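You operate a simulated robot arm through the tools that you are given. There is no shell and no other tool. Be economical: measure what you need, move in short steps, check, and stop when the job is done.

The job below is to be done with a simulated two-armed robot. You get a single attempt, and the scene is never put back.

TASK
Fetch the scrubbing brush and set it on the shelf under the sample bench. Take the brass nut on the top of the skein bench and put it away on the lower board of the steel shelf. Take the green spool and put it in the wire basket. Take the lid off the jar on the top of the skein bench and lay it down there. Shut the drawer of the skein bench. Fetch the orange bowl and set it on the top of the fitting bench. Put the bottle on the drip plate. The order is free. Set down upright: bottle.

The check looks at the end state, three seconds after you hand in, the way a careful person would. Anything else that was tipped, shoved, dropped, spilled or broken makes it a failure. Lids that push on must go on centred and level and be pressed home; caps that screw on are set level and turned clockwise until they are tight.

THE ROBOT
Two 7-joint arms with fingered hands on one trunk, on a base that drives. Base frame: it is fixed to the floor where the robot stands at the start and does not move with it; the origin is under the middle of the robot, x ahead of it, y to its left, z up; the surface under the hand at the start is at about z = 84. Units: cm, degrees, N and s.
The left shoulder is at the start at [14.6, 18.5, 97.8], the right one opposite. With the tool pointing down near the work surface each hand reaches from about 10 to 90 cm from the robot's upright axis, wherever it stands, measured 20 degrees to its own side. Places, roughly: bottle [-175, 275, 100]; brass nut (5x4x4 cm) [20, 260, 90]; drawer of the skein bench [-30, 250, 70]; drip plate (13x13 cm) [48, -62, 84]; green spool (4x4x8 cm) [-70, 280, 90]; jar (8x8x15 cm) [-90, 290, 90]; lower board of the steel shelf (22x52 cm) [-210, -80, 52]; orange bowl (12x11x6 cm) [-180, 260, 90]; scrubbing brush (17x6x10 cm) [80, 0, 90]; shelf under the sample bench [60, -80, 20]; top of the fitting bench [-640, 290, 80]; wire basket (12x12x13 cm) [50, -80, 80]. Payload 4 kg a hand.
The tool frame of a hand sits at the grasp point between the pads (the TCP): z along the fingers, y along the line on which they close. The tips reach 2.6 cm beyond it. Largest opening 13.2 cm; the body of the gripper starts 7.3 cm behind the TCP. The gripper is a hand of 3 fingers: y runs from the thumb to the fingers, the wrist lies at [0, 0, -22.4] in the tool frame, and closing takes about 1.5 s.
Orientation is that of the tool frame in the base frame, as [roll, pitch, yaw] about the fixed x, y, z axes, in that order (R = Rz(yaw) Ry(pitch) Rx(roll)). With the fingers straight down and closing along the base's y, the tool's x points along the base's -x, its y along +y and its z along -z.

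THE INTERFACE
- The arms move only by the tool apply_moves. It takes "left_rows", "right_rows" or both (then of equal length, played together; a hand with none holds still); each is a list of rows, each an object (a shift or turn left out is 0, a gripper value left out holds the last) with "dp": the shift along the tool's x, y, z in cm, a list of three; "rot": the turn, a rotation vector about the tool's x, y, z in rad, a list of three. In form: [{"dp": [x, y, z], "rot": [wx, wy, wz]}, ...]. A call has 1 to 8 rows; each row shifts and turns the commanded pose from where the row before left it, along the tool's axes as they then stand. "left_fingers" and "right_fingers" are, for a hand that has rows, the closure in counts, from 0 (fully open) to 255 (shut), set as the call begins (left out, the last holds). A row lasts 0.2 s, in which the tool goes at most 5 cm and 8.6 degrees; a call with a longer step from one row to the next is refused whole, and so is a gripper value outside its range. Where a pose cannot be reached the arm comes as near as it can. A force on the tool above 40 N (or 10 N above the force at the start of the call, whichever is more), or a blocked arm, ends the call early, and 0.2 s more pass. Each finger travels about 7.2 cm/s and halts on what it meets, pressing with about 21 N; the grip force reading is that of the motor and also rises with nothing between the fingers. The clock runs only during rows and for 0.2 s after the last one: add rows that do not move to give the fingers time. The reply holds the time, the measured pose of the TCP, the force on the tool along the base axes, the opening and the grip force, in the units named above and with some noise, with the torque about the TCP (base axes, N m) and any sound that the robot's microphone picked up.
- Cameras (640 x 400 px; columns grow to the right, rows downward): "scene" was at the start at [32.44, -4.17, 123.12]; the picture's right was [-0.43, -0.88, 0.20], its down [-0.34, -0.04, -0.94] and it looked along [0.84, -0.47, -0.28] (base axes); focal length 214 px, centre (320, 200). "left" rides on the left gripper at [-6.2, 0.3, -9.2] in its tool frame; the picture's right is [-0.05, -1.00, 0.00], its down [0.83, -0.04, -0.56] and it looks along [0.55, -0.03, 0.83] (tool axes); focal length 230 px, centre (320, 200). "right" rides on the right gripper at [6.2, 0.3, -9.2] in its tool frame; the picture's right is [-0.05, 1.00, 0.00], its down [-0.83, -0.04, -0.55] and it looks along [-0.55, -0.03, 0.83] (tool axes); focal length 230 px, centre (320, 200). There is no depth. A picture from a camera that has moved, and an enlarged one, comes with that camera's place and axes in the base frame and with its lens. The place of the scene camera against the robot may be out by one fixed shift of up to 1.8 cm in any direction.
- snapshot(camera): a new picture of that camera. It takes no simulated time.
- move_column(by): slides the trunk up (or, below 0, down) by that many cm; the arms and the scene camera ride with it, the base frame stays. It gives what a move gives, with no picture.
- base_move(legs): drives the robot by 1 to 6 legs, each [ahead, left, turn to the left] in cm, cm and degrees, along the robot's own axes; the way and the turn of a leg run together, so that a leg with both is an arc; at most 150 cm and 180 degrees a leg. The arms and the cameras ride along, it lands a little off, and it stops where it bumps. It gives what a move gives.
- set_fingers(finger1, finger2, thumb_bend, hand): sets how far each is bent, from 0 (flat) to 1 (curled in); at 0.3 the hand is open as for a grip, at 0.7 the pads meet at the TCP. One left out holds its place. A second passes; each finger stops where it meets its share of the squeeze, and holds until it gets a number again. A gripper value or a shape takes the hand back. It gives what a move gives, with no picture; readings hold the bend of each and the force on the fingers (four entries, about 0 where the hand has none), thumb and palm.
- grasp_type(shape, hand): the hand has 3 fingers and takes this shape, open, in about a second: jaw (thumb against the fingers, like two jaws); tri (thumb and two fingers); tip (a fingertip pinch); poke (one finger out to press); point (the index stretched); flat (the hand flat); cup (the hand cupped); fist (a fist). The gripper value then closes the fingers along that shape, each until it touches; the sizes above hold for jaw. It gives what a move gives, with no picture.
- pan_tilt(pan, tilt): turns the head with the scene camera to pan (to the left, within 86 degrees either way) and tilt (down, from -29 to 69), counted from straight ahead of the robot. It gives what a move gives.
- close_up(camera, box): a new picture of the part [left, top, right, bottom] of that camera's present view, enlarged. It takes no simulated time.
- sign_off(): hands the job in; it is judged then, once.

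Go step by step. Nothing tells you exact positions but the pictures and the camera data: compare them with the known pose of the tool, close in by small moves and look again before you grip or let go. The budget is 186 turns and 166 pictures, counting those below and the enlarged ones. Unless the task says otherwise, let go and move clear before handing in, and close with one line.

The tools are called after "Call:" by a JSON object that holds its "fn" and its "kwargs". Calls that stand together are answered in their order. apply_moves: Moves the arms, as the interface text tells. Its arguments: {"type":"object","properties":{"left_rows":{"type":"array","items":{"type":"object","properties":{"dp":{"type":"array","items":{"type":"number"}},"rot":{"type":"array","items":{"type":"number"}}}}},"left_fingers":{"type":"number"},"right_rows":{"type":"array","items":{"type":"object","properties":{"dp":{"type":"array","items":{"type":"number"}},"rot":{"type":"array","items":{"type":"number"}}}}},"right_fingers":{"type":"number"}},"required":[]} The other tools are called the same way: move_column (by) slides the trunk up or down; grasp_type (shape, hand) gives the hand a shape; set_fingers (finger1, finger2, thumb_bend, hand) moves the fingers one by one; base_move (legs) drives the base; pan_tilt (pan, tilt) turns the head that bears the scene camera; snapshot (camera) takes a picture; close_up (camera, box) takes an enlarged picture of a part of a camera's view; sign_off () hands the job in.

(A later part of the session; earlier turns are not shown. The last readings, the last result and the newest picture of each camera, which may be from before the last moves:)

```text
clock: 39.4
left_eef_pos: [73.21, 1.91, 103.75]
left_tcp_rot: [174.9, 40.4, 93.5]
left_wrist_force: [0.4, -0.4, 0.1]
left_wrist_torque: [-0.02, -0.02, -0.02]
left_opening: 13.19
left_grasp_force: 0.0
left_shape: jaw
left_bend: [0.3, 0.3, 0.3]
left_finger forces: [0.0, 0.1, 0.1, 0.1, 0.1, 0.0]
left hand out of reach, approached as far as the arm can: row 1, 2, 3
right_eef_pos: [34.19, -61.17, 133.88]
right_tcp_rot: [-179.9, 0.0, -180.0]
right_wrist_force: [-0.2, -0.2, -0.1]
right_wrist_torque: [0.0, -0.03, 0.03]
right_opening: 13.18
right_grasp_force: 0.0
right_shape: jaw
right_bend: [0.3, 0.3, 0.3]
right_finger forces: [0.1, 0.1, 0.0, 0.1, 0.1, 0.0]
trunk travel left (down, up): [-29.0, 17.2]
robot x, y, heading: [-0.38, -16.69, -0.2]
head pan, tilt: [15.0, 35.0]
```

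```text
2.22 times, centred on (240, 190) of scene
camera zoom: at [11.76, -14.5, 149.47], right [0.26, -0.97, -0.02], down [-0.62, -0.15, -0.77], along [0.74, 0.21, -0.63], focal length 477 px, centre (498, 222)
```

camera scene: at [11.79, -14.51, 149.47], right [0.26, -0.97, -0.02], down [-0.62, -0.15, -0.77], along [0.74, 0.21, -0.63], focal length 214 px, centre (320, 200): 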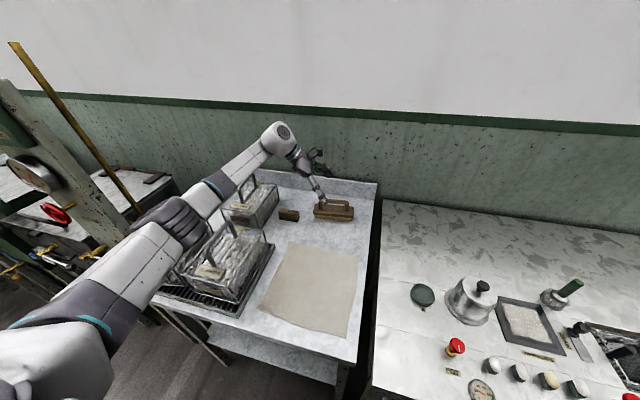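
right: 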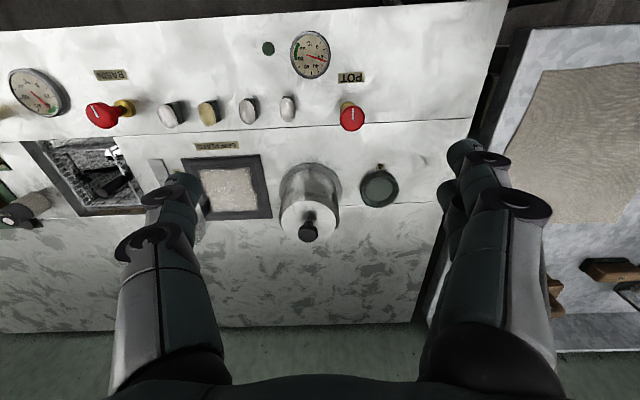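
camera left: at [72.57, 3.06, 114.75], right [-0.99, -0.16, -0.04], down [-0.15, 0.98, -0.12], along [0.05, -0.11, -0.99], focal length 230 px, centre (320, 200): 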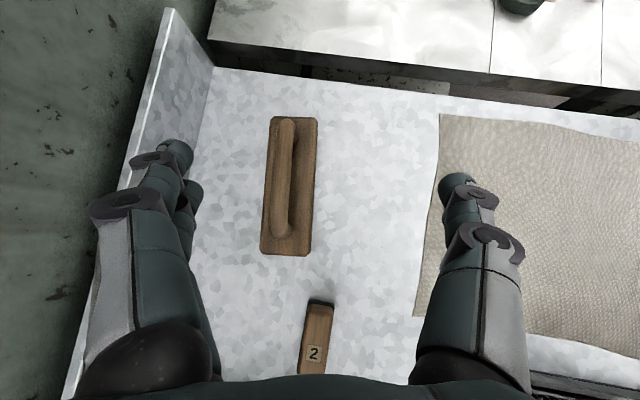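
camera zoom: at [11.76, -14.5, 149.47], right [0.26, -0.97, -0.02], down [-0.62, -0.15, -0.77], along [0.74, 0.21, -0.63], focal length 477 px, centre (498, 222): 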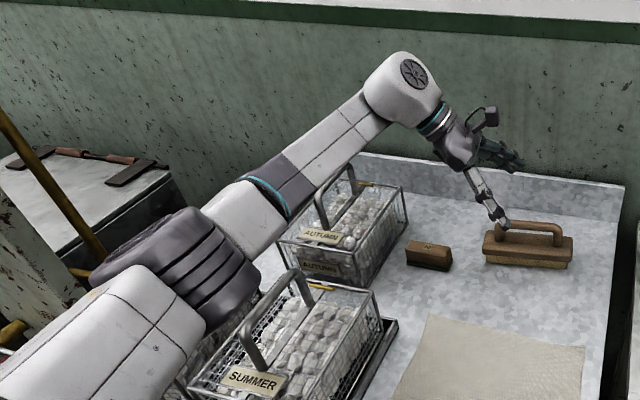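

The arm is at its reach limit, not colliding. I'll shift the base a bit left and ahead.

Call:
{"fn": "base_move", "kwargs": {"legs": [[0, 6, 0], [6, 0, 0]]}}

Call:
{"fn": "move_column", "kwargs": {"by": -3}}

Call:
{"fn": "snapshot", "kwargs": {"camera": "left"}}

Call:
{"fn": "snapshot", "kwargs": {"camera": "scene"}}

```text
clock: 40.9
left_eef_pos: [75.63, 7.07, 103.54]
left_tcp_rot: [175.1, 40.4, 92.4]
left_wrist_force: [0.0, -0.6, -1.0]
left_wrist_torque: [0.04, 0.03, -0.02]
left_opening: 13.18
left_grasp_force: 0.0
left_shape: jaw
left_bend: [0.3, 0.3, 0.3]
left_finger forces: [0.1, 0.0, 0.1, 0.1, 0.0, 0.0]
right_eef_pos: [35.63, -55.3, 133.83]
right_tcp_rot: [179.9, -0.3, 178.8]
right_wrist_force: [0.9, -0.7, -0.2]
right_wrist_torque: [0.01, 0.05, 0.02]
right_opening: 13.19
right_grasp_force: 0.0
right_shape: jaw
right_bend: [0.3, 0.3, 0.3]
right_finger forces: [0.0, 0.0, 0.1, 0.0, 0.0, 0.0]
trunk travel left (down, up): [-29.0, 17.2]
robot x, y, heading: [1.32, -10.24, -1.3]
head pan, tilt: [15.0, 35.0]
```

```text
clock: 41.6
left_eef_pos: [75.01, 6.87, 101.08]
left_tcp_rot: [174.6, 40.4, 92.1]
left_wrist_force: [0.1, 0.6, 0.8]
left_wrist_torque: [0.02, 0.01, 0.05]
left_opening: 13.19
left_grasp_force: 0.1
left_shape: jaw
left_bend: [0.3, 0.3, 0.3]
left_finger forces: [0.0, 0.1, 0.0, 0.0, 0.0, 0.0]
right_eef_pos: [34.67, -55.3, 130.97]
right_tcp_rot: [180.0, 0.1, 178.7]
right_wrist_force: [-0.7, 1.2, -0.4]
right_wrist_torque: [0.01, -0.02, -0.02]
right_opening: 13.18
right_grasp_force: 0.1
right_shape: jaw
right_bend: [0.3, 0.3, 0.3]
right_finger forces: [0.0, 0.0, 0.0, 0.1, 0.0, 0.0]
trunk travel left (down, up): [-26.0, 20.2]
robot x, y, heading: [1.16, -10.17, -1.1]
head pan, tilt: [15.0, 35.0]
```

```text
137 pictures are left
camera left: at [74.48, 8.12, 111.98], right [-0.99, -0.14, -0.04], down [-0.13, 0.98, -0.12], along [0.05, -0.12, -0.99], focal length 230 px, centre (320, 200)
```

left: 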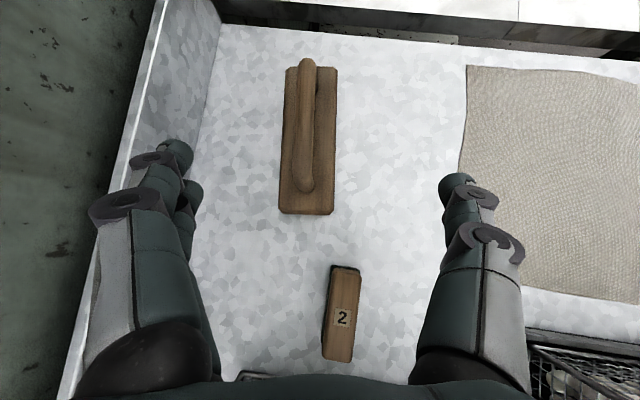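

```text
136 pictures are left
camera scene: at [14.82, -8.19, 146.09], right [0.24, -0.97, -0.03], down [-0.64, -0.13, -0.76], along [0.73, 0.2, -0.65], focal length 214 px, centre (320, 200)
```

scene: 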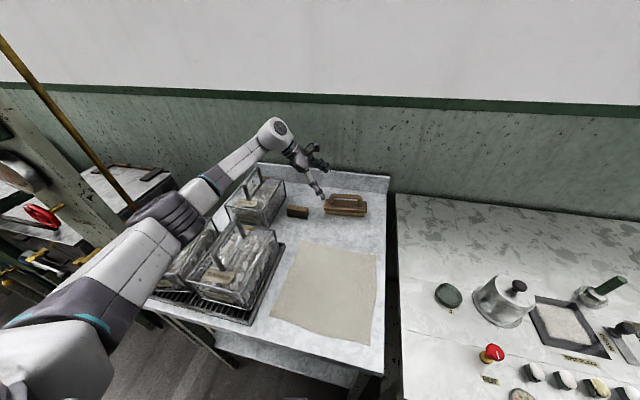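

Slightly blocked ahead; instead I'll withdraw the hand a little and lower the trunk (it leans forward when lower).

Call:
{"fn": "apply_moves", "kwargs": {"left_rows": [{"dp": [-1, 0, -3]}, {"dp": [-1, 0, -3]}, {"dp": [0, 0, 0]}]}}

Call:
{"fn": "move_column", "kwargs": {"by": -8}}

Call:
{"fn": "snapshot", "kwargs": {"camera": "scene"}}

```text
clock: 42.4
left_eef_pos: [74.7, 9.48, 106.52]
left_tcp_rot: [174.8, 40.5, 92.4]
left_wrist_force: [0.4, -0.1, -0.6]
left_wrist_torque: [0.02, 0.01, 0.03]
left_opening: 13.19
left_grasp_force: 0.1
left_shape: jaw
left_bend: [0.3, 0.3, 0.3]
left_finger forces: [0.0, 0.0, 0.0, 0.1, 0.0, 0.1]
right_eef_pos: [35.2, -55.29, 130.81]
right_tcp_rot: [-180.0, 0.0, 178.8]
right_wrist_force: [1.1, 0.1, -1.3]
right_wrist_torque: [-0.01, 0.02, 0.0]
right_opening: 13.21
right_grasp_force: 0.0
right_shape: jaw
right_bend: [0.3, 0.3, 0.3]
right_finger forces: [0.0, 0.0, 0.0, 0.0, 0.1, 0.1]
trunk travel left (down, up): [-26.0, 20.2]
robot x, y, heading: [1.23, -10.55, -1.1]
head pan, tilt: [15.0, 35.0]
```

```text
clock: 43.6
left_eef_pos: [74.42, 9.31, 98.83]
left_tcp_rot: [174.7, 40.6, 92.4]
left_wrist_force: [-0.7, -0.1, 0.1]
left_wrist_torque: [0.01, -0.02, 0.04]
left_opening: 13.2
left_grasp_force: 0.1
left_shape: jaw
left_bend: [0.3, 0.3, 0.3]
left_finger forces: [0.1, 0.1, 0.0, 0.0, 0.1, 0.0]
right_eef_pos: [34.86, -55.24, 122.96]
right_tcp_rot: [180.0, 0.1, 178.8]
right_wrist_force: [-0.2, -0.4, 0.2]
right_wrist_torque: [0.02, -0.03, -0.02]
right_opening: 13.2
right_grasp_force: 0.1
right_shape: jaw
right_bend: [0.3, 0.3, 0.3]
right_finger forces: [0.0, 0.0, 0.0, 0.1, 0.0, 0.0]
trunk travel left (down, up): [-18.0, 28.2]
robot x, y, heading: [1.08, -9.78, -1.1]
head pan, tilt: [15.0, 35.0]
```

```text
135 pictures are left
camera scene: at [20.3, -8.25, 136.3], right [0.23, -0.97, -0.05], down [-0.71, -0.13, -0.69], along [0.66, 0.2, -0.72], focal length 214 px, centre (320, 200)
```

scene: 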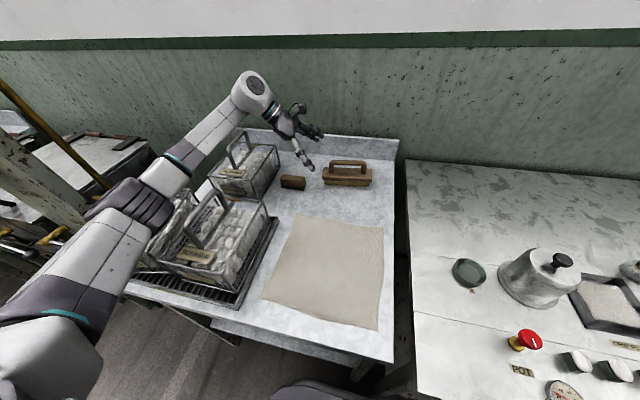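

Now partway: lateral alignment plus half the approach, then check.

Call:
{"fn": "apply_moves", "kwargs": {"left_rows": [{"dp": [-1.6, 1.1, 2.0]}, {"dp": [-1.7, 1.1, 2.0]}, {"dp": [0, 0, 2.0]}, {"dp": [0, 0, 0]}]}}

Call:
{"fn": "snapshot", "kwargs": {"camera": "left"}}

Call:
{"fn": "close_up", "kwargs": {"camera": "scene", "box": [120, 60, 400, 270]}}

```text
clock: 44.6
left_eef_pos: [77.42, 3.23, 97.23]
left_tcp_rot: [174.1, 40.5, 92.2]
left_wrist_force: [0.1, -0.3, 0.1]
left_wrist_torque: [-0.02, -0.02, 0.02]
left_opening: 13.17
left_grasp_force: 0.0
left_shape: jaw
left_bend: [0.3, 0.3, 0.3]
left_finger forces: [0.0, 0.0, 0.0, 0.0, 0.0, 0.0]
right_eef_pos: [34.67, -55.34, 123.0]
right_tcp_rot: [-179.9, 0.2, 178.8]
right_wrist_force: [0.0, -0.1, 0.3]
right_wrist_torque: [0.01, 0.0, 0.0]
right_opening: 13.2
right_grasp_force: 0.1
right_shape: jaw
right_bend: [0.3, 0.3, 0.3]
right_finger forces: [0.1, 0.0, 0.1, 0.0, 0.1, 0.0]
trunk travel left (down, up): [-18.0, 28.2]
robot x, y, heading: [1.25, -10.17, -1.4]
head pan, tilt: [15.0, 35.0]
```

```text
134 pictures are left
camera left: at [76.8, 4.47, 108.2], right [-0.99, -0.14, -0.04], down [-0.13, 0.98, -0.12], along [0.06, -0.12, -0.99], focal length 230 px, centre (320, 200)
```

left: 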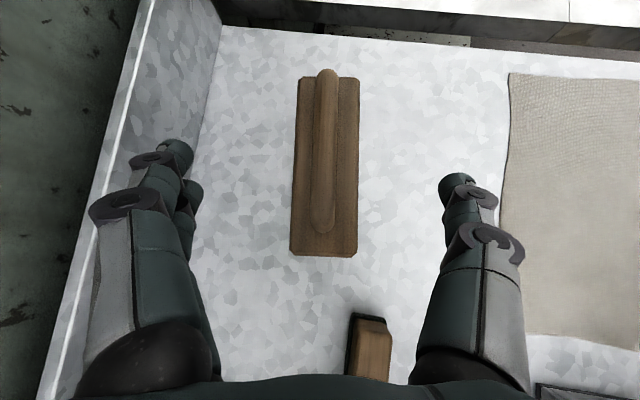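

```text
1.90 times, centred on (260, 165) of scene
camera zoom: at [19.99, -8.33, 136.44], right [0.23, -0.97, -0.05], down [-0.71, -0.13, -0.69], along [0.67, 0.2, -0.72], focal length 408 px, centre (434, 267)
```

zoom: 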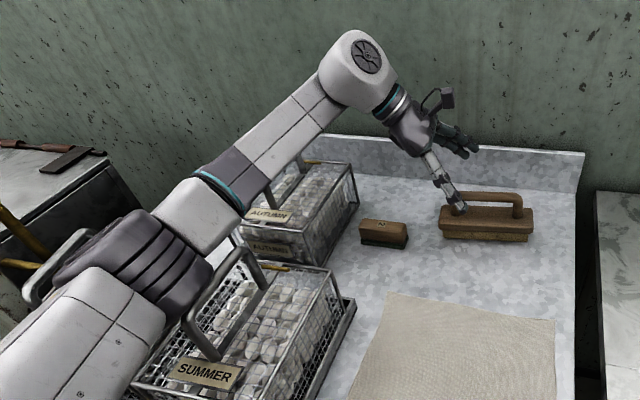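

The left elbow is too near the basket handles. I'll switch to the right hand, whose elbow side is clear; first retract the left hand up and back.

Call:
{"fn": "apply_moves", "kwargs": {"left_rows": [{"dp": [0, 0, -4]}, {"dp": [0, 0, -4]}, {"dp": [-3, 0, -3.5]}, {"dp": [-3, 0, -3.5]}, {"dp": [-2, -2, -3.5]}, {"dp": [-1, -3, -3.5]}, {"dp": [0, -3.5, -3]}, {"dp": [0, -4, -2]}]}}

Call:
{"fn": "snapshot", "kwargs": {"camera": "scene"}}

```text
clock: 46.4
left_eef_pos: [62.36, 12.57, 121.91]
left_tcp_rot: [174.7, 40.5, 92.3]
left_wrist_force: [-0.3, -0.4, 0.4]
left_wrist_torque: [0.03, -0.03, 0.02]
left_opening: 13.2
left_grasp_force: 0.0
left_shape: jaw
left_bend: [0.3, 0.3, 0.3]
left_finger forces: [0.0, 0.0, 0.0, 0.0, 0.0, 0.0]
right_eef_pos: [34.87, -55.18, 122.81]
right_tcp_rot: [179.9, 0.1, 178.8]
right_wrist_force: [-0.4, -0.6, 0.1]
right_wrist_torque: [0.0, 0.01, -0.01]
right_opening: 13.18
right_grasp_force: 0.1
right_shape: jaw
right_bend: [0.3, 0.3, 0.3]
right_finger forces: [0.1, 0.1, 0.0, 0.1, 0.1, 0.0]
trunk travel left (down, up): [-18.0, 28.2]
robot x, y, heading: [1.06, -10.17, -1.0]
head pan, tilt: [15.0, 35.0]
```

```text
132 pictures are left
camera scene: at [20.28, -8.2, 136.29], right [0.23, -0.97, -0.05], down [-0.71, -0.13, -0.69], along [0.66, 0.2, -0.72], focal length 214 px, centre (320, 200)
```

scene: 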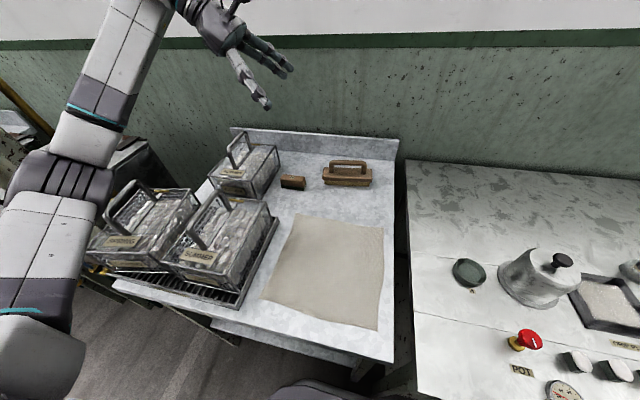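

Baskets look untouched. Now pre-rotate the right hand (yaw +97°, tilt 40°) while tucking the left hand back.

Call:
{"fn": "apply_moves", "kwargs": {"left_rows": [{"dp": [0.7, -3.1, -2.5]}, {"dp": [0.7, -3.1, -2.5]}, {"dp": [0.7, -3.1, -2.5]}, {"dp": [0.7, -3.1, -2.5]}, {"dp": [0.7, -3.1, -2.5]}, {"dp": [0, 0, 0]}, {"dp": [0, 0, 0]}, {"dp": [0, 0, 0]}], "right_rows": [{"rot": [0, 0, -0.141]}, {"rot": [0, 0, -0.141]}, {"rot": [0, 0, -0.141]}, {"rot": [0, 0, -0.141]}, {"rot": [0, 0, -0.141]}, {"rot": [0, 0, -0.141]}, {"rot": [0, 0, -0.141]}, {"rot": [0, 0, -0.141]}]}}

Call:
{"fn": "apply_moves", "kwargs": {"right_rows": [{"rot": [0, 0, -0.141]}, {"rot": [0, 0, -0.141]}, {"rot": [0, 0, -0.141]}, {"rot": [0, -0.14, 0]}, {"rot": [0, -0.14, 0]}, {"rot": [0, -0.14, 0]}, {"rot": [0, -0.14, 0]}, {"rot": [0, -0.14, 0]}]}}

Call:
{"fn": "base_move", "kwargs": {"legs": [[0, 18, 0]]}}

Call:
{"fn": "pan_tilt", "kwargs": {"pan": -10, "tilt": 35}}

Call:
{"fn": "snapshot", "kwargs": {"camera": "scene"}}

```text
clock: 48.2
left_eef_pos: [45.4, 21.55, 127.83]
left_tcp_rot: [174.9, 40.5, 92.3]
left_wrist_force: [-0.8, 0.3, -0.5]
left_wrist_torque: [0.0, 0.03, 0.0]
left_opening: 13.19
left_grasp_force: 0.0
left_shape: jaw
left_bend: [0.3, 0.3, 0.3]
left_finger forces: [0.1, 0.0, 0.1, 0.0, 0.0, 0.1]
right_eef_pos: [35.05, -55.3, 122.87]
right_tcp_rot: [180.0, 0.0, -116.4]
right_wrist_force: [0.3, -0.4, -0.3]
right_wrist_torque: [-0.03, 0.0, -0.03]
right_opening: 13.18
right_grasp_force: 0.1
right_shape: jaw
right_bend: [0.3, 0.3, 0.3]
right_finger forces: [0.0, 0.1, 0.0, 0.1, 0.0, 0.1]
trunk travel left (down, up): [-18.0, 28.2]
robot x, y, heading: [1.12, -9.79, -1.2]
head pan, tilt: [15.0, 35.0]
```

```text
clock: 50.0
left_eef_pos: [45.37, 21.43, 127.87]
left_tcp_rot: [174.9, 40.5, 92.3]
left_wrist_force: [-0.3, -0.3, 0.0]
left_wrist_torque: [0.02, 0.0, -0.02]
left_opening: 13.2
left_grasp_force: 0.1
left_shape: jaw
left_bend: [0.3, 0.3, 0.3]
left_finger forces: [0.0, 0.0, 0.0, 0.0, 0.1, 0.1]
right_eef_pos: [34.86, -55.39, 123.07]
right_tcp_rot: [180.0, 40.2, -92.2]
right_wrist_force: [0.0, -0.4, -0.3]
right_wrist_torque: [0.01, 0.02, 0.01]
right_opening: 13.16
right_grasp_force: 0.0
right_shape: jaw
right_bend: [0.3, 0.3, 0.3]
right_finger forces: [0.0, 0.0, 0.1, 0.0, 0.1, 0.0]
trunk travel left (down, up): [-18.0, 28.2]
robot x, y, heading: [1.07, -10.13, -1.0]
head pan, tilt: [15.0, 35.0]
```

```text
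clock: 51.6
left_eef_pos: [54.74, 29.98, 137.46]
left_tcp_rot: [164.2, 41.5, 80.3]
left_wrist_force: [-0.6, -0.2, -1.3]
left_wrist_torque: [0.01, -0.01, -0.02]
left_opening: 13.21
left_grasp_force: 0.0
left_shape: jaw
left_bend: [0.3, 0.3, 0.3]
left_finger forces: [0.0, 0.0, 0.0, 0.0, 0.0, 0.0]
right_eef_pos: [33.77, -41.78, 112.02]
right_tcp_rot: [-179.2, 44.2, -95.7]
right_wrist_force: [0.1, 0.1, 1.1]
right_wrist_torque: [-0.05, 0.04, 0.0]
right_opening: 13.2
right_grasp_force: 0.0
right_shape: jaw
right_bend: [0.3, 0.3, 0.3]
right_finger forces: [0.0, 0.0, 0.1, 0.0, 0.1, 0.0]
trunk travel left (down, up): [-18.0, 28.2]
robot x, y, heading: [7.12, 6.62, -11.6]
head pan, tilt: [15.0, 35.0]
stopped in leg 1: the robot was blocked; the commanded pose is now the measured one
```

```text
clock: 52.5
left_eef_pos: [54.43, 30.06, 137.59]
left_tcp_rot: [163.8, 41.7, 79.9]
left_wrist_force: [0.1, -0.9, 0.2]
left_wrist_torque: [0.01, 0.02, 0.01]
left_opening: 13.18
left_grasp_force: 0.1
left_shape: jaw
left_bend: [0.3, 0.3, 0.3]
left_finger forces: [0.0, 0.0, 0.1, 0.0, 0.1, 0.1]
right_eef_pos: [33.41, -41.8, 112.28]
right_tcp_rot: [-179.2, 43.9, -96.0]
right_wrist_force: [0.1, 0.1, 0.9]
right_wrist_torque: [-0.01, 0.01, 0.02]
right_opening: 13.2
right_grasp_force: 0.0
right_shape: jaw
right_bend: [0.3, 0.3, 0.3]
right_finger forces: [0.0, 0.0, 0.0, 0.1, 0.0, 0.1]
trunk travel left (down, up): [-18.0, 28.2]
robot x, y, heading: [6.91, 5.97, -11.7]
head pan, tilt: [-10.0, 35.0]
```

```text
131 pictures are left
camera scene: at [23.35, -18.71, 136.22], right [-0.36, -0.93, -0.11], down [-0.67, 0.34, -0.66], along [0.64, -0.17, -0.75], focal length 214 px, centre (320, 200)
```

scene: 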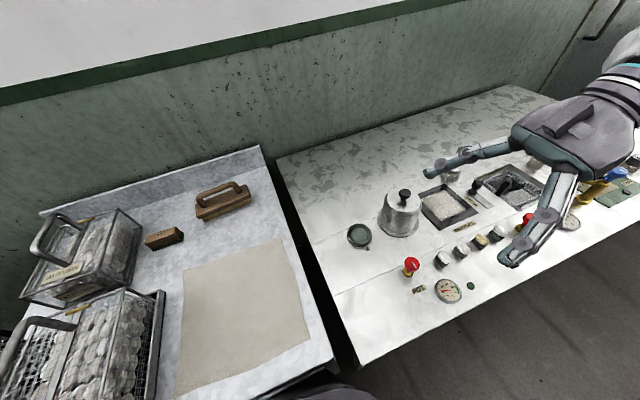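

The robot got blocked moving left and is tilted. Look left before doing anything.

Call:
{"fn": "pan_tilt", "kwargs": {"pan": 50, "tilt": 40}}

Call:
{"fn": "snapshot", "kwargs": {"camera": "scene"}}

Call:
{"fn": "snapshot", "kwargs": {"camera": "left"}}

```text
clock: 53.8
left_eef_pos: [54.33, 29.98, 137.59]
left_tcp_rot: [163.9, 41.6, 79.9]
left_wrist_force: [-0.2, -1.0, -0.9]
left_wrist_torque: [-0.03, -0.01, 0.0]
left_opening: 13.18
left_grasp_force: 0.0
left_shape: jaw
left_bend: [0.3, 0.3, 0.3]
left_finger forces: [0.1, 0.0, 0.0, 0.0, 0.1, 0.0]
right_eef_pos: [33.56, -41.87, 112.09]
right_tcp_rot: [-179.3, 43.9, -96.0]
right_wrist_force: [-0.1, 0.2, 0.6]
right_wrist_torque: [0.01, 0.0, 0.0]
right_opening: 13.2
right_grasp_force: 0.0
right_shape: jaw
right_bend: [0.3, 0.3, 0.3]
right_finger forces: [0.0, 0.0, 0.0, 0.1, 0.0, 0.0]
trunk travel left (down, up): [-18.0, 28.2]
robot x, y, heading: [6.74, 5.92, -11.9]
head pan, tilt: [50.0, 40.0]
```

```text
130 pictures are left
camera scene: at [21.79, -10.28, 137.33], right [0.61, -0.75, -0.26], down [-0.64, -0.27, -0.72], along [0.47, 0.6, -0.64], focal length 214 px, centre (320, 200)
```

scene: 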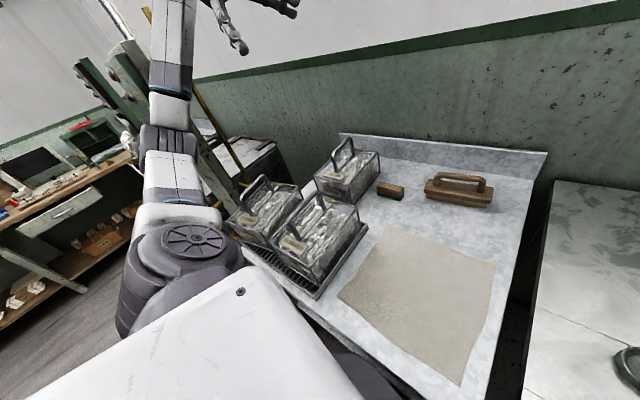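

```text
129 pictures are left
camera left: at [52.42, 31.7, 148.34], right [-0.98, -0.05, -0.17], down [-0.02, 0.99, -0.16], along [0.18, -0.16, -0.97], focal length 230 px, centre (320, 200)
```

left: 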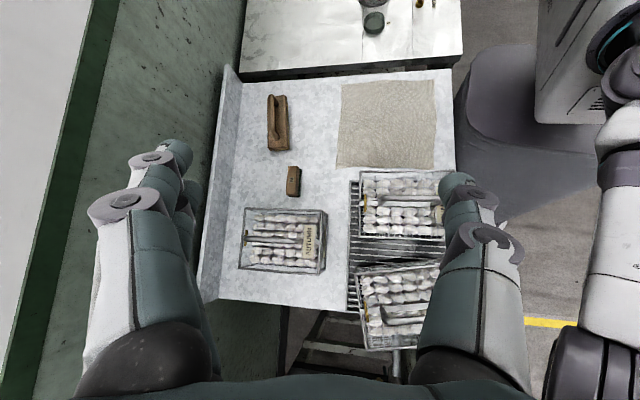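

The "spring" basket has been shoved and twisted by my left arm. Look closely before freeing myself.

Call:
{"fn": "close_up", "kwargs": {"camera": "scene", "box": [110, 120, 390, 310]}}

Call:
{"fn": "close_up", "kwargs": {"camera": "left", "box": [220, 140, 480, 400]}}

Call:
{"fn": "snapshot", "kwargs": {"camera": "right"}}

```text
2.11 times, centred on (250, 215) of scene
camera zoom: at [21.79, -10.28, 137.33], right [0.61, -0.75, -0.26], down [-0.64, -0.27, -0.72], along [0.47, 0.6, -0.64], focal length 452 px, centre (467, 168)
```

zoom: 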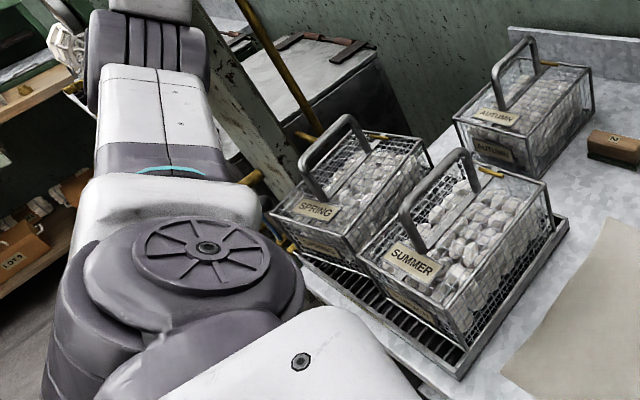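

```text
1.54 times, centred on (350, 270) of left
camera zoom: at [52.42, 31.7, 148.34], right [-0.98, -0.05, -0.17], down [-0.02, 0.99, -0.16], along [0.18, -0.16, -0.97], focal length 354 px, centre (274, 92)
```

zoom: 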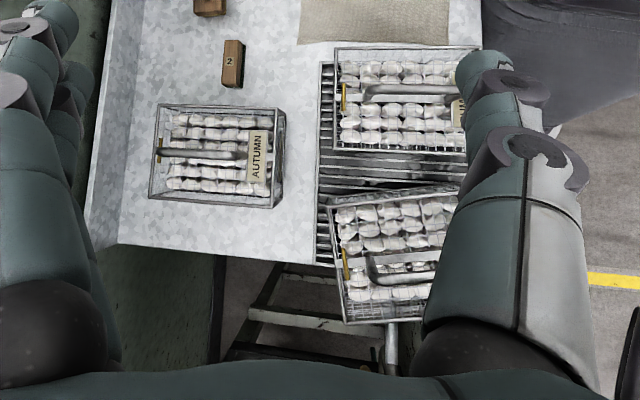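

```text
126 pictures are left
camera right: at [31.87, -52.62, 114.59], right [-0.99, 0.15, 0.03], down [0.06, 0.21, 0.98], along [0.14, 0.97, -0.21], focal length 230 px, centre (320, 200)
```

right: 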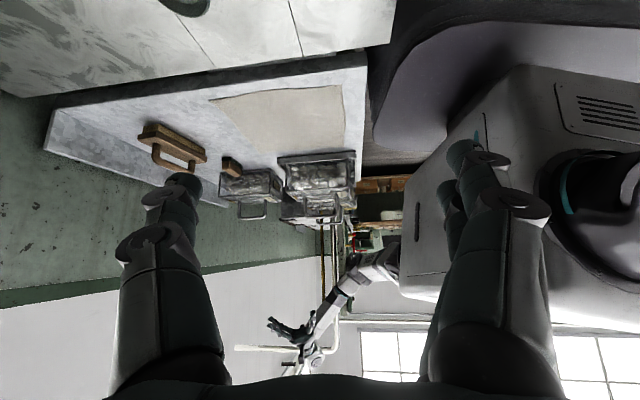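

My left shoulder seems to be leaning on the machine frame to the left. I'll back straight away from the table with a touch of right.

Call:
{"fn": "base_move", "kwargs": {"legs": [[-30, -8, 0]]}}

Call:
{"fn": "snapshot", "kwargs": {"camera": "scene"}}

```text
clock: 54.5
left_eef_pos: [61.85, 36.57, 128.27]
left_tcp_rot: [163.7, 45.4, 85.4]
left_wrist_force: [0.5, 0.0, 0.2]
left_wrist_torque: [-0.05, 0.01, 0.0]
left_opening: 13.21
left_grasp_force: 0.1
left_shape: jaw
left_bend: [0.3, 0.3, 0.3]
left_finger forces: [0.1, 0.1, 0.0, 0.1, 0.1, 0.0]
right_eef_pos: [26.28, -38.13, 107.61]
right_tcp_rot: [-174.2, 33.3, -96.2]
right_wrist_force: [0.4, -0.5, 0.2]
right_wrist_torque: [0.0, 0.03, 0.04]
right_opening: 13.19
right_grasp_force: 0.0
right_shape: jaw
right_bend: [0.3, 0.3, 0.3]
right_finger forces: [0.0, 0.1, 0.0, 0.0, 0.0, 0.0]
trunk travel left (down, up): [-18.0, 28.2]
robot x, y, heading: [6.33, 5.83, -12.8]
head pan, tilt: [50.0, 40.0]
stopped in leg 1: the robot was blocked; the commanded pose is now the measured one
```

```text
125 pictures are left
camera scene: at [20.2, -13.53, 137.43], right [0.59, -0.76, -0.27], down [-0.64, -0.24, -0.73], along [0.49, 0.61, -0.62], focal length 214 px, centre (320, 200)
```

scene: 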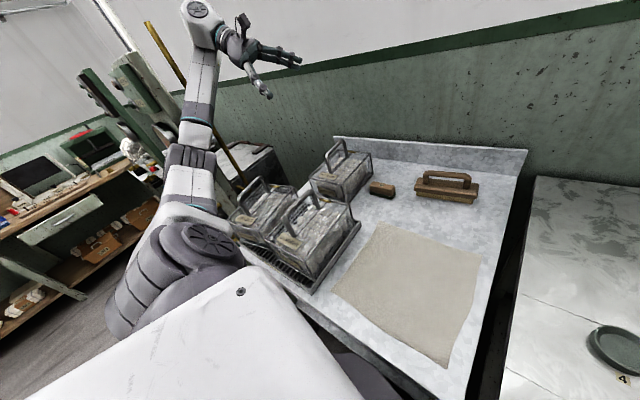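

Still hooked. Close look at where the left arm is caught.

Call:
{"fn": "close_up", "kwargs": {"camera": "scene", "box": [90, 60, 330, 330]}}

Call:
{"fn": "snapshot", "kwargs": {"camera": "left"}}

Call:
{"fn": "snapshot", "kwargs": {"camera": "right"}}

```text
1.48 times, centred on (210, 195) of scene
camera zoom: at [20.2, -13.53, 137.43], right [0.59, -0.76, -0.27], down [-0.64, -0.24, -0.73], along [0.49, 0.61, -0.62], focal length 318 px, centre (483, 207)
```

zoom: 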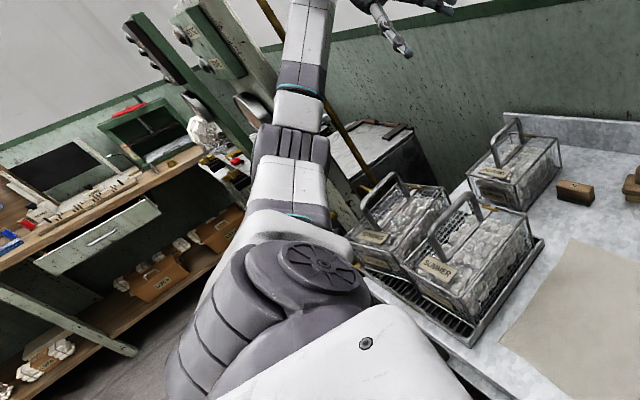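

```text
123 pictures are left
camera left: at [59.83, 38.85, 138.82], right [-0.97, -0.16, -0.16], down [-0.12, 0.97, -0.23], along [0.19, -0.2, -0.96], focal length 230 px, centre (320, 200)
```

left: 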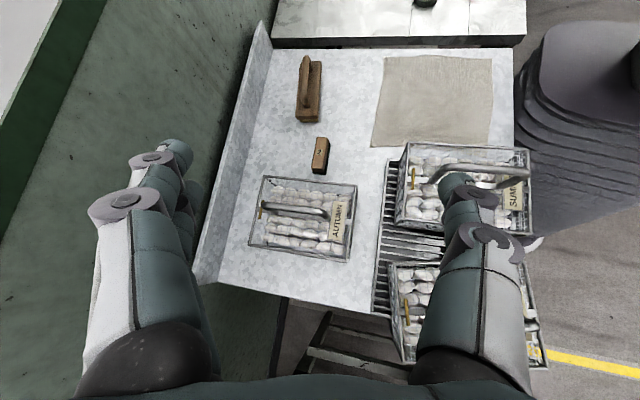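

```text
122 pictures are left
camera right: at [23.85, -48.07, 111.84], right [-0.98, 0.21, -0.06], down [0.03, 0.39, 0.92], along [0.21, 0.9, -0.38], focal length 230 px, centre (320, 200)
```

right: 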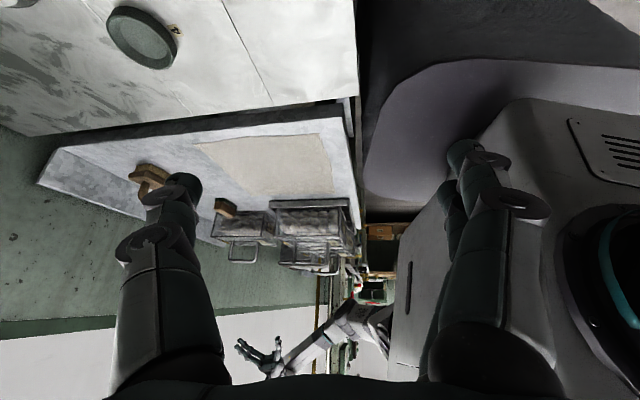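

The base has driven left beneath the blocked upper body. Retrace: move right to relax the lean.

Call:
{"fn": "base_move", "kwargs": {"legs": [[-2, -10, 0]]}}

Call:
{"fn": "snapshot", "kwargs": {"camera": "scene"}}

```text
clock: 55.3
left_eef_pos: [65.04, 41.91, 122.77]
left_tcp_rot: [177.6, 41.4, 105.0]
left_wrist_force: [-0.4, 0.1, -1.3]
left_wrist_torque: [0.01, 0.05, 0.0]
left_opening: 13.22
left_grasp_force: 0.1
left_shape: jaw
left_bend: [0.3, 0.3, 0.3]
left_finger forces: [0.0, 0.0, 0.0, 0.0, 0.0, 0.0]
right_eef_pos: [25.06, -36.86, 104.78]
right_tcp_rot: [-171.9, 28.5, -108.1]
right_wrist_force: [0.5, -0.3, -0.1]
right_wrist_torque: [-0.02, 0.04, -0.02]
right_opening: 13.22
right_grasp_force: 0.0
right_shape: jaw
right_bend: [0.3, 0.3, 0.3]
right_finger forces: [0.0, 0.0, 0.0, 0.0, 0.0, 0.0]
trunk travel left (down, up): [-18.0, 28.2]
robot x, y, heading: [6.82, 5.87, -14.7]
head pan, tilt: [50.0, 40.0]
stopped in leg 1: the robot was blocked; the commanded pose is now the measured one
```

```text
121 pictures are left
camera scene: at [18.9, -14.29, 137.56], right [0.57, -0.78, -0.27], down [-0.64, -0.22, -0.74], along [0.51, 0.59, -0.62], focal length 214 px, centre (320, 200)
```

scene: 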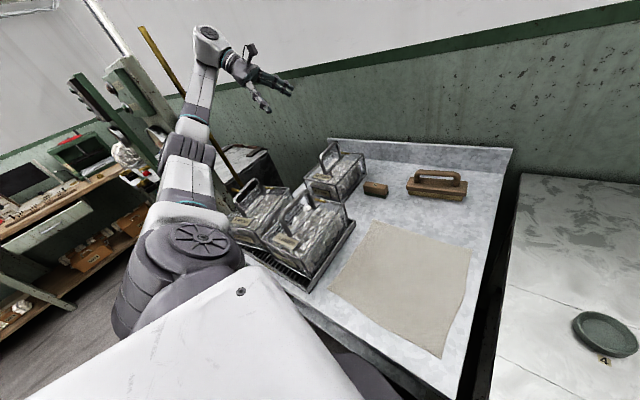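

The robot still leans ~9°. Raising the trunk should lift the shoulder off whatever it rests against.

Call:
{"fn": "move_column", "kwargs": {"by": 8}}

Call:
{"fn": "pan_tilt", "kwargs": {"pan": 75, "tilt": 60}}

Call:
{"fn": "snapshot", "kwargs": {"camera": "scene"}}

```text
clock: 55.6
left_eef_pos: [68.94, 46.23, 114.66]
left_tcp_rot: [-170.9, 40.6, 116.1]
left_wrist_force: [0.2, -3.3, 1.9]
left_wrist_torque: [0.3, 0.04, 0.02]
left_opening: 13.21
left_grasp_force: 0.0
left_shape: jaw
left_bend: [0.3, 0.3, 0.3]
left_finger forces: [0.0, 0.0, 0.0, 0.0, 0.0, 0.0]
right_eef_pos: [26.32, -34.1, 105.09]
right_tcp_rot: [-167.9, 19.5, -112.2]
right_wrist_force: [-0.1, -1.4, -0.5]
right_wrist_torque: [0.21, -0.04, 0.08]
right_opening: 13.21
right_grasp_force: 0.1
right_shape: jaw
right_bend: [0.3, 0.3, 0.3]
right_finger forces: [0.0, 0.0, 0.0, 0.0, 0.0, 0.0]
trunk travel left (down, up): [-18.2, 27.9]
robot x, y, heading: [6.43, 5.25, -15.8]
head pan, tilt: [50.0, 40.0]
stopped: the arm was blocked; the commanded pose is now the measured one
```

```text
clock: 56.5
left_eef_pos: [72.56, 48.92, 112.27]
left_tcp_rot: [-169.7, 44.9, 115.0]
left_wrist_force: [0.2, 0.1, 0.3]
left_wrist_torque: [0.02, -0.02, 0.01]
left_opening: 13.2
left_grasp_force: 0.1
left_shape: jaw
left_bend: [0.3, 0.3, 0.3]
left_finger forces: [0.1, 0.0, 0.1, 0.0, 0.1, 0.0]
right_eef_pos: [27.31, -30.86, 105.13]
right_tcp_rot: [-168.3, 17.1, -114.4]
right_wrist_force: [0.5, 0.1, -0.4]
right_wrist_torque: [0.02, 0.0, 0.03]
right_opening: 13.19
right_grasp_force: 0.1
right_shape: jaw
right_bend: [0.3, 0.3, 0.3]
right_finger forces: [0.0, 0.1, 0.0, 0.0, 0.1, 0.1]
trunk travel left (down, up): [-18.2, 27.9]
robot x, y, heading: [7.19, 5.12, -18.2]
head pan, tilt: [75.0, 60.0]
```

```text
120 pictures are left
camera scene: at [17.97, -3.12, 135.32], right [0.82, -0.52, -0.22], down [-0.56, -0.66, -0.51], along [0.12, 0.54, -0.83], focal length 214 px, centre (320, 200)
```

scene: 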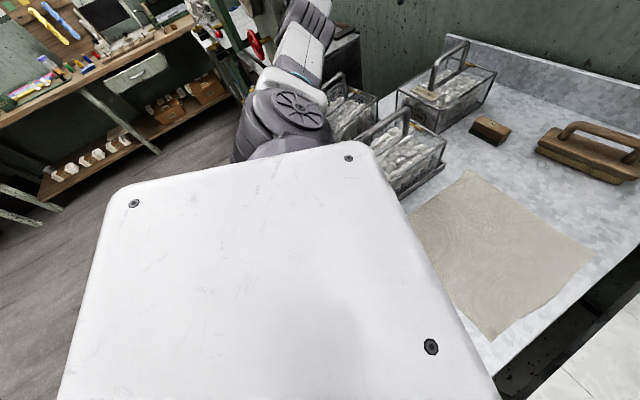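

Something is still pressing. View from both wrist cameras.

Call:
{"fn": "snapshot", "kwargs": {"camera": "left"}}

Call:
{"fn": "snapshot", "kwargs": {"camera": "right"}}

```text
119 pictures are left
camera left: at [73.55, 51.46, 122.91], right [-0.93, -0.33, 0.16], down [-0.36, 0.91, -0.19], along [-0.09, -0.24, -0.97], focal length 230 px, centre (320, 200)
```

left: 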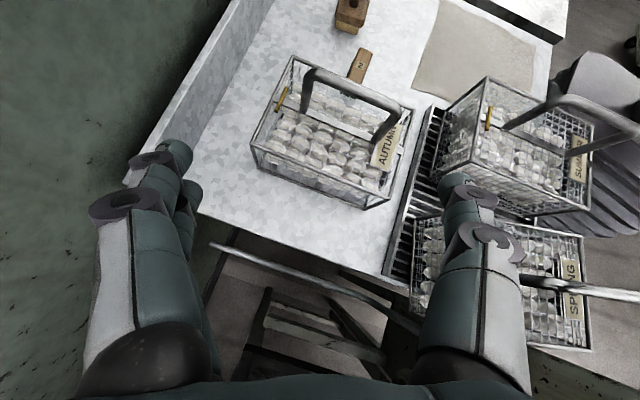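

```text
118 pictures are left
camera right: at [21.69, -37.72, 111.94], right [-0.85, 0.5, -0.18], down [0.2, 0.6, 0.77], along [0.5, 0.62, -0.61], focal length 230 px, centre (320, 200)
```

right: 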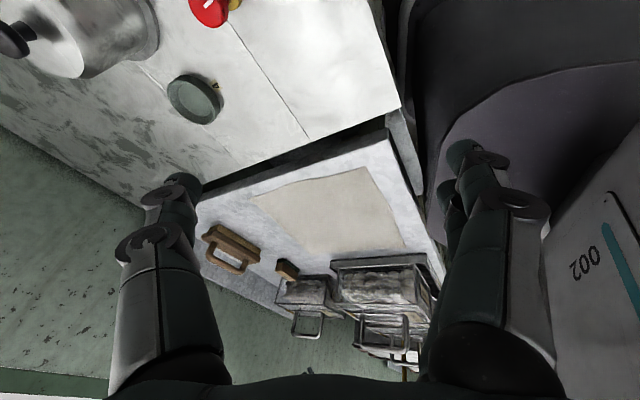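

I'll try a firm retreat straight back along the robot's axis.

Call:
{"fn": "base_move", "kwargs": {"legs": [[-40, 0, 0]]}}

Call:
{"fn": "snapshot", "kwargs": {"camera": "left"}}

```text
clock: 57.2
left_eef_pos: [77.3, 54.31, 102.78]
left_tcp_rot: [-153.5, 43.0, 133.1]
left_wrist_force: [4.7, -6.0, 2.0]
left_wrist_torque: [0.44, 0.33, -0.33]
left_opening: 13.2
left_grasp_force: 0.0
left_shape: jaw
left_bend: [0.3, 0.3, 0.3]
left_finger forces: [0.0, 0.0, 0.0, 0.0, 0.0, 0.0]
right_eef_pos: [29.76, -25.08, 106.28]
right_tcp_rot: [-162.7, 3.8, -122.2]
right_wrist_force: [-2.5, 0.5, -0.3]
right_wrist_torque: [0.02, -0.21, 0.03]
right_opening: 13.19
right_grasp_force: 0.1
right_shape: jaw
right_bend: [0.3, 0.3, 0.3]
right_finger forces: [0.0, 0.0, 0.1, 0.0, 0.0, 0.1]
trunk travel left (down, up): [-18.2, 27.9]
robot x, y, heading: [6.85, 3.74, -19.8]
head pan, tilt: [75.0, 60.0]
stopped in leg 1: the robot was blocked; the commanded pose is now the measured one
```

```text
117 pictures are left
camera left: at [79.8, 58.09, 112.85], right [-0.83, -0.42, 0.36], down [-0.5, 0.84, -0.19], along [-0.23, -0.34, -0.91], focal length 230 px, centre (320, 200)
```

left: 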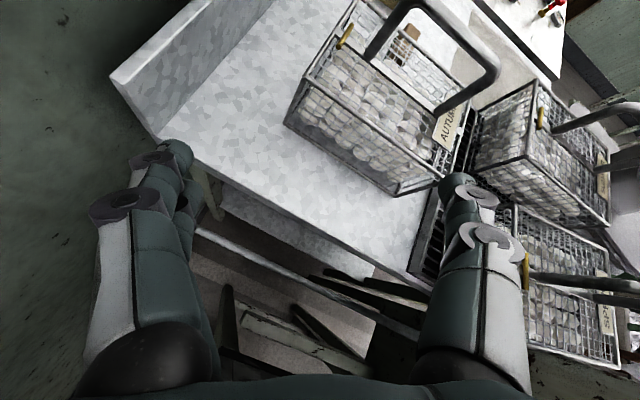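

Call:
{"fn": "pan_tilt", "kwargs": {"pan": 0, "tilt": 30}}

Call:
{"fn": "snapshot", "kwargs": {"camera": "scene"}}

```text
clock: 58.7
left_eef_pos: [79.05, 56.16, 102.43]
left_tcp_rot: [-157.3, 45.3, 126.4]
left_wrist_force: [0.4, -0.3, -0.2]
left_wrist_torque: [-0.01, 0.01, 0.02]
left_opening: 13.22
left_grasp_force: 0.0
left_shape: jaw
left_bend: [0.3, 0.3, 0.3]
left_finger forces: [0.0, 0.0, 0.0, 0.0, 0.1, 0.1]
right_eef_pos: [30.11, -23.13, 106.29]
right_tcp_rot: [-164.5, 5.5, -120.3]
right_wrist_force: [-0.3, -0.3, -0.8]
right_wrist_torque: [0.0, -0.02, 0.01]
right_opening: 13.2
right_grasp_force: 0.0
right_shape: jaw
right_bend: [0.3, 0.3, 0.3]
right_finger forces: [0.0, 0.1, 0.0, 0.1, 0.1, 0.1]
trunk travel left (down, up): [-18.2, 27.9]
robot x, y, heading: [6.69, 5.39, -20.2]
head pan, tilt: [0.0, 30.0]
```

```text
116 pictures are left
camera scene: at [27.28, -1.27, 136.94], right [-0.35, -0.94, 0.01], down [-0.63, 0.23, -0.74], along [0.69, -0.26, -0.67], focal length 214 px, centre (320, 200)
```

scene: 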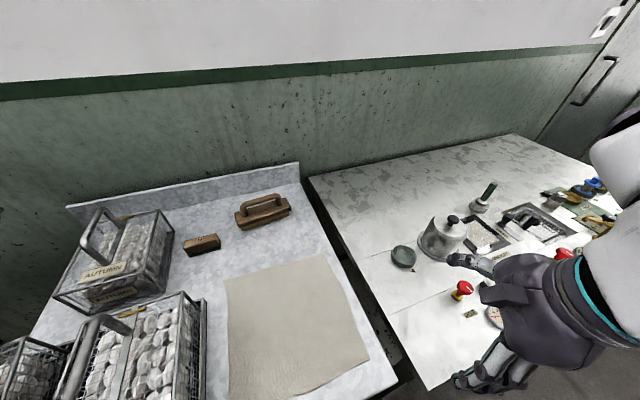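

The body is level again with heading -20°; the left arm droops over the baskets. Lift the left hand straight up.

Call:
{"fn": "apply_moves", "kwargs": {"left_rows": [{"dp": [-3.2, -1.22, -2.92]}, {"dp": [-3.2, -1.22, -2.92]}, {"dp": [-3.2, -1.22, -2.92]}, {"dp": [-3.2, -1.22, -2.92]}, {"dp": [-3.2, -1.22, -2.92]}]}}

Call:
{"fn": "pan_tilt", "kwargs": {"pan": 50, "tilt": 40}}

Call:
{"fn": "snapshot", "kwargs": {"camera": "scene"}}

Call:
{"fn": "snapshot", "kwargs": {"camera": "left"}}

```text
clock: 60.1
left_eef_pos: [78.05, 53.6, 118.38]
left_tcp_rot: [-159.3, 45.8, 125.4]
left_wrist_force: [-0.5, -0.3, -0.5]
left_wrist_torque: [0.02, -0.02, -0.02]
left_opening: 13.2
left_grasp_force: 0.1
left_shape: jaw
left_bend: [0.3, 0.3, 0.3]
left_finger forces: [0.0, 0.0, 0.0, 0.0, 0.0, 0.0]
left hand out of reach, approached as far as the arm can: row 1, 3, 4, 5
right_eef_pos: [30.37, -24.24, 106.27]
right_tcp_rot: [-164.5, 5.6, -119.3]
right_wrist_force: [0.0, 0.0, -0.5]
right_wrist_torque: [-0.03, 0.01, -0.04]
right_opening: 13.23
right_grasp_force: 0.1
right_shape: jaw
right_bend: [0.3, 0.3, 0.3]
right_finger forces: [0.1, 0.1, 0.0, 0.0, 0.0, 0.1]
trunk travel left (down, up): [-18.2, 27.9]
robot x, y, heading: [7.07, 4.01, -19.5]
head pan, tilt: [0.0, 30.0]
stopped in row 5 (left hand): the arm was blocked; the commanded pose is now the measured one
```

```text
clock: 61.3
left_eef_pos: [78.11, 53.82, 118.35]
left_tcp_rot: [-159.4, 45.8, 125.7]
left_wrist_force: [-0.9, -0.3, 0.1]
left_wrist_torque: [0.0, -0.01, 0.02]
left_opening: 13.21
left_grasp_force: 0.1
left_shape: jaw
left_bend: [0.3, 0.3, 0.3]
left_finger forces: [0.0, 0.0, 0.0, 0.0, 0.0, 0.0]
right_eef_pos: [30.47, -24.2, 106.14]
right_tcp_rot: [-164.6, 5.7, -119.2]
right_wrist_force: [-0.2, -0.3, -0.3]
right_wrist_torque: [0.01, 0.02, 0.0]
right_opening: 13.19
right_grasp_force: 0.2
right_shape: jaw
right_bend: [0.3, 0.3, 0.3]
right_finger forces: [0.0, 0.0, 0.1, 0.2, 0.1, 0.0]
trunk travel left (down, up): [-18.2, 27.9]
robot x, y, heading: [6.78, 4.27, -19.2]
head pan, tilt: [50.0, 40.0]
```

```text
115 pictures are left
camera scene: at [25.67, 5.04, 136.21], right [0.49, -0.85, -0.16], down [-0.7, -0.28, -0.66], along [0.52, 0.44, -0.73], focal length 214 px, centre (320, 200)
```

scene: 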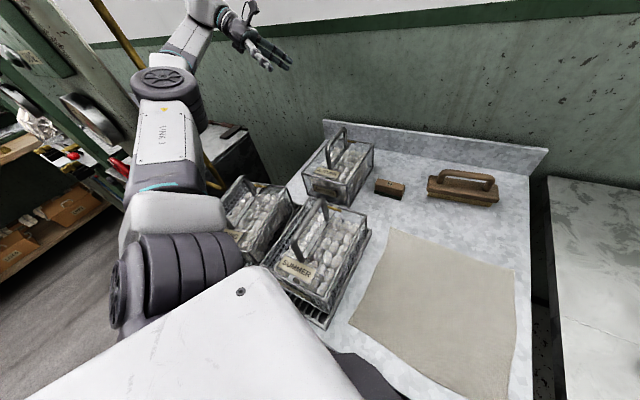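

```text
114 pictures are left
camera left: at [80.04, 57.24, 128.61], right [-0.89, -0.37, 0.28], down [-0.43, 0.87, -0.22], along [-0.17, -0.32, -0.93], focal length 230 px, centre (320, 200)
```

left: 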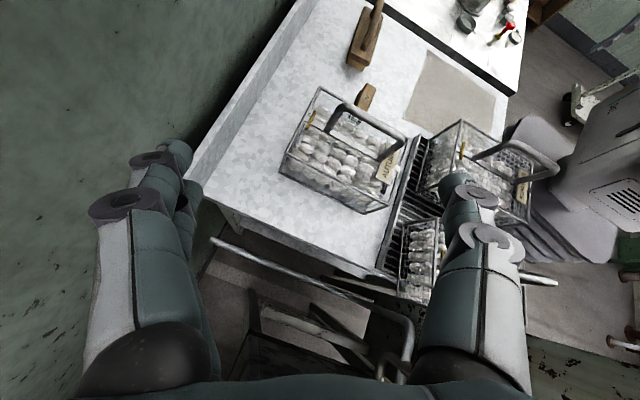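

Arm is now lifted. Try backing straight along -x.

Call:
{"fn": "base_move", "kwargs": {"legs": [[-28, -10, 0]]}}

Call:
{"fn": "snapshot", "kwargs": {"camera": "scene"}}

```text
clock: 61.9
left_eef_pos: [78.21, 53.3, 118.57]
left_tcp_rot: [-159.6, 45.8, 124.7]
left_wrist_force: [-0.6, 0.1, 0.0]
left_wrist_torque: [-0.02, 0.02, 0.0]
left_opening: 13.22
left_grasp_force: 0.1
left_shape: jaw
left_bend: [0.3, 0.3, 0.3]
left_finger forces: [0.0, 0.2, 0.0, 0.1, 0.1, 0.0]
right_eef_pos: [29.97, -24.04, 106.36]
right_tcp_rot: [-164.3, 5.6, -119.5]
right_wrist_force: [0.7, -0.1, -0.6]
right_wrist_torque: [0.02, -0.02, -0.02]
right_opening: 13.22
right_grasp_force: 0.0
right_shape: jaw
right_bend: [0.3, 0.3, 0.3]
right_finger forces: [0.0, 0.1, 0.1, 0.1, 0.1, 0.1]
trunk travel left (down, up): [-18.2, 27.9]
robot x, y, heading: [6.72, 4.31, -19.9]
head pan, tilt: [50.0, 40.0]
stopped in leg 1: the robot was blocked; the commanded pose is now the measured one
```

```text
113 pictures are left
camera scene: at [25.12, 5.24, 136.28], right [0.49, -0.86, -0.16], down [-0.7, -0.28, -0.66], along [0.53, 0.43, -0.73], focal length 214 px, centre (320, 200)
```

scene: 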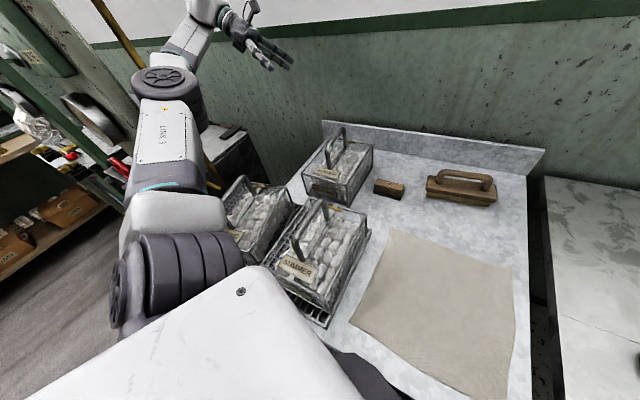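

Still blocked. Try undoing the heading by turning left in place.

Call:
{"fn": "base_move", "kwargs": {"legs": [[0, 0, 12]]}}

Call:
{"fn": "pan_tilt", "kwargs": {"pan": 0, "tilt": 65}}

Call:
{"fn": "snapshot", "kwargs": {"camera": "scene"}}

Call:
{"fn": "snapshot", "kwargs": {"camera": "right"}}

```text
clock: 62.6
left_eef_pos: [78.28, 53.25, 118.98]
left_tcp_rot: [-160.0, 46.0, 124.4]
left_wrist_force: [0.6, -0.8, 0.2]
left_wrist_torque: [-0.02, 0.0, -0.02]
left_opening: 13.23
left_grasp_force: 0.1
left_shape: jaw
left_bend: [0.3, 0.3, 0.3]
left_finger forces: [0.1, 0.1, 0.0, 0.0, 0.1, 0.1]
right_eef_pos: [29.88, -24.1, 106.33]
right_tcp_rot: [-164.2, 5.8, -119.3]
right_wrist_force: [-0.9, -0.3, -0.1]
right_wrist_torque: [-0.01, 0.0, 0.03]
right_opening: 13.22
right_grasp_force: 0.1
right_shape: jaw
right_bend: [0.3, 0.3, 0.3]
right_finger forces: [0.0, 0.0, 0.0, 0.0, 0.1, 0.0]
trunk travel left (down, up): [-18.2, 27.9]
robot x, y, heading: [7.11, 4.46, -19.5]
head pan, tilt: [50.0, 40.0]
stopped in leg 1: the robot was blocked; the commanded pose is now the measured one
```

```text
clock: 63.8
left_eef_pos: [78.19, 53.25, 118.87]
left_tcp_rot: [-160.1, 45.9, 124.5]
left_wrist_force: [-0.9, -0.4, -0.2]
left_wrist_torque: [0.0, 0.0, -0.02]
left_opening: 13.22
left_grasp_force: 0.0
left_shape: jaw
left_bend: [0.3, 0.3, 0.3]
left_finger forces: [0.0, 0.1, 0.0, 0.1, 0.0, 0.0]
right_eef_pos: [30.08, -24.07, 106.4]
right_tcp_rot: [-164.3, 5.6, -119.3]
right_wrist_force: [0.6, 0.3, -0.1]
right_wrist_torque: [0.01, -0.01, -0.01]
right_opening: 13.21
right_grasp_force: 0.1
right_shape: jaw
right_bend: [0.3, 0.3, 0.3]
right_finger forces: [0.1, 0.1, 0.1, 0.0, 0.0, 0.0]
trunk travel left (down, up): [-18.2, 27.9]
robot x, y, heading: [7.54, 4.18, -19.4]
head pan, tilt: [0.0, 65.0]
```

```text
112 pictures are left
camera scene: at [22.95, -0.88, 133.05], right [-0.33, -0.94, 0.0], down [-0.92, 0.32, -0.23], along [0.21, -0.08, -0.97], focal length 214 px, centre (320, 200)
```

scene: 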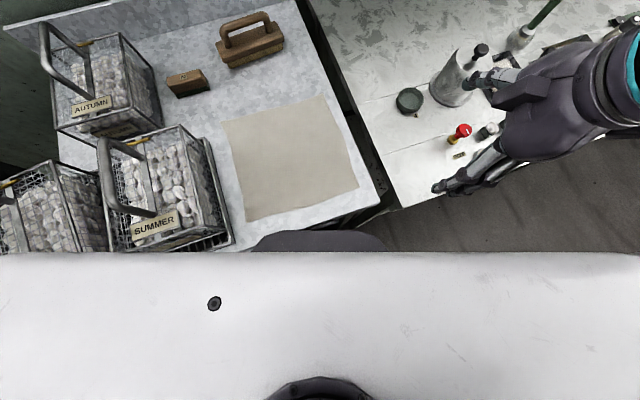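

```text
111 pictures are left
camera right: at [24.11, -28.85, 114.53], right [-0.8, 0.54, -0.26], down [0.28, 0.73, 0.63], along [0.53, 0.43, -0.73], focal length 230 px, centre (320, 200)
```

right: 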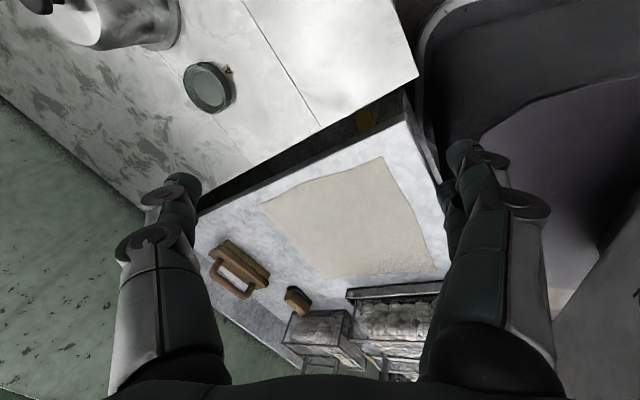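

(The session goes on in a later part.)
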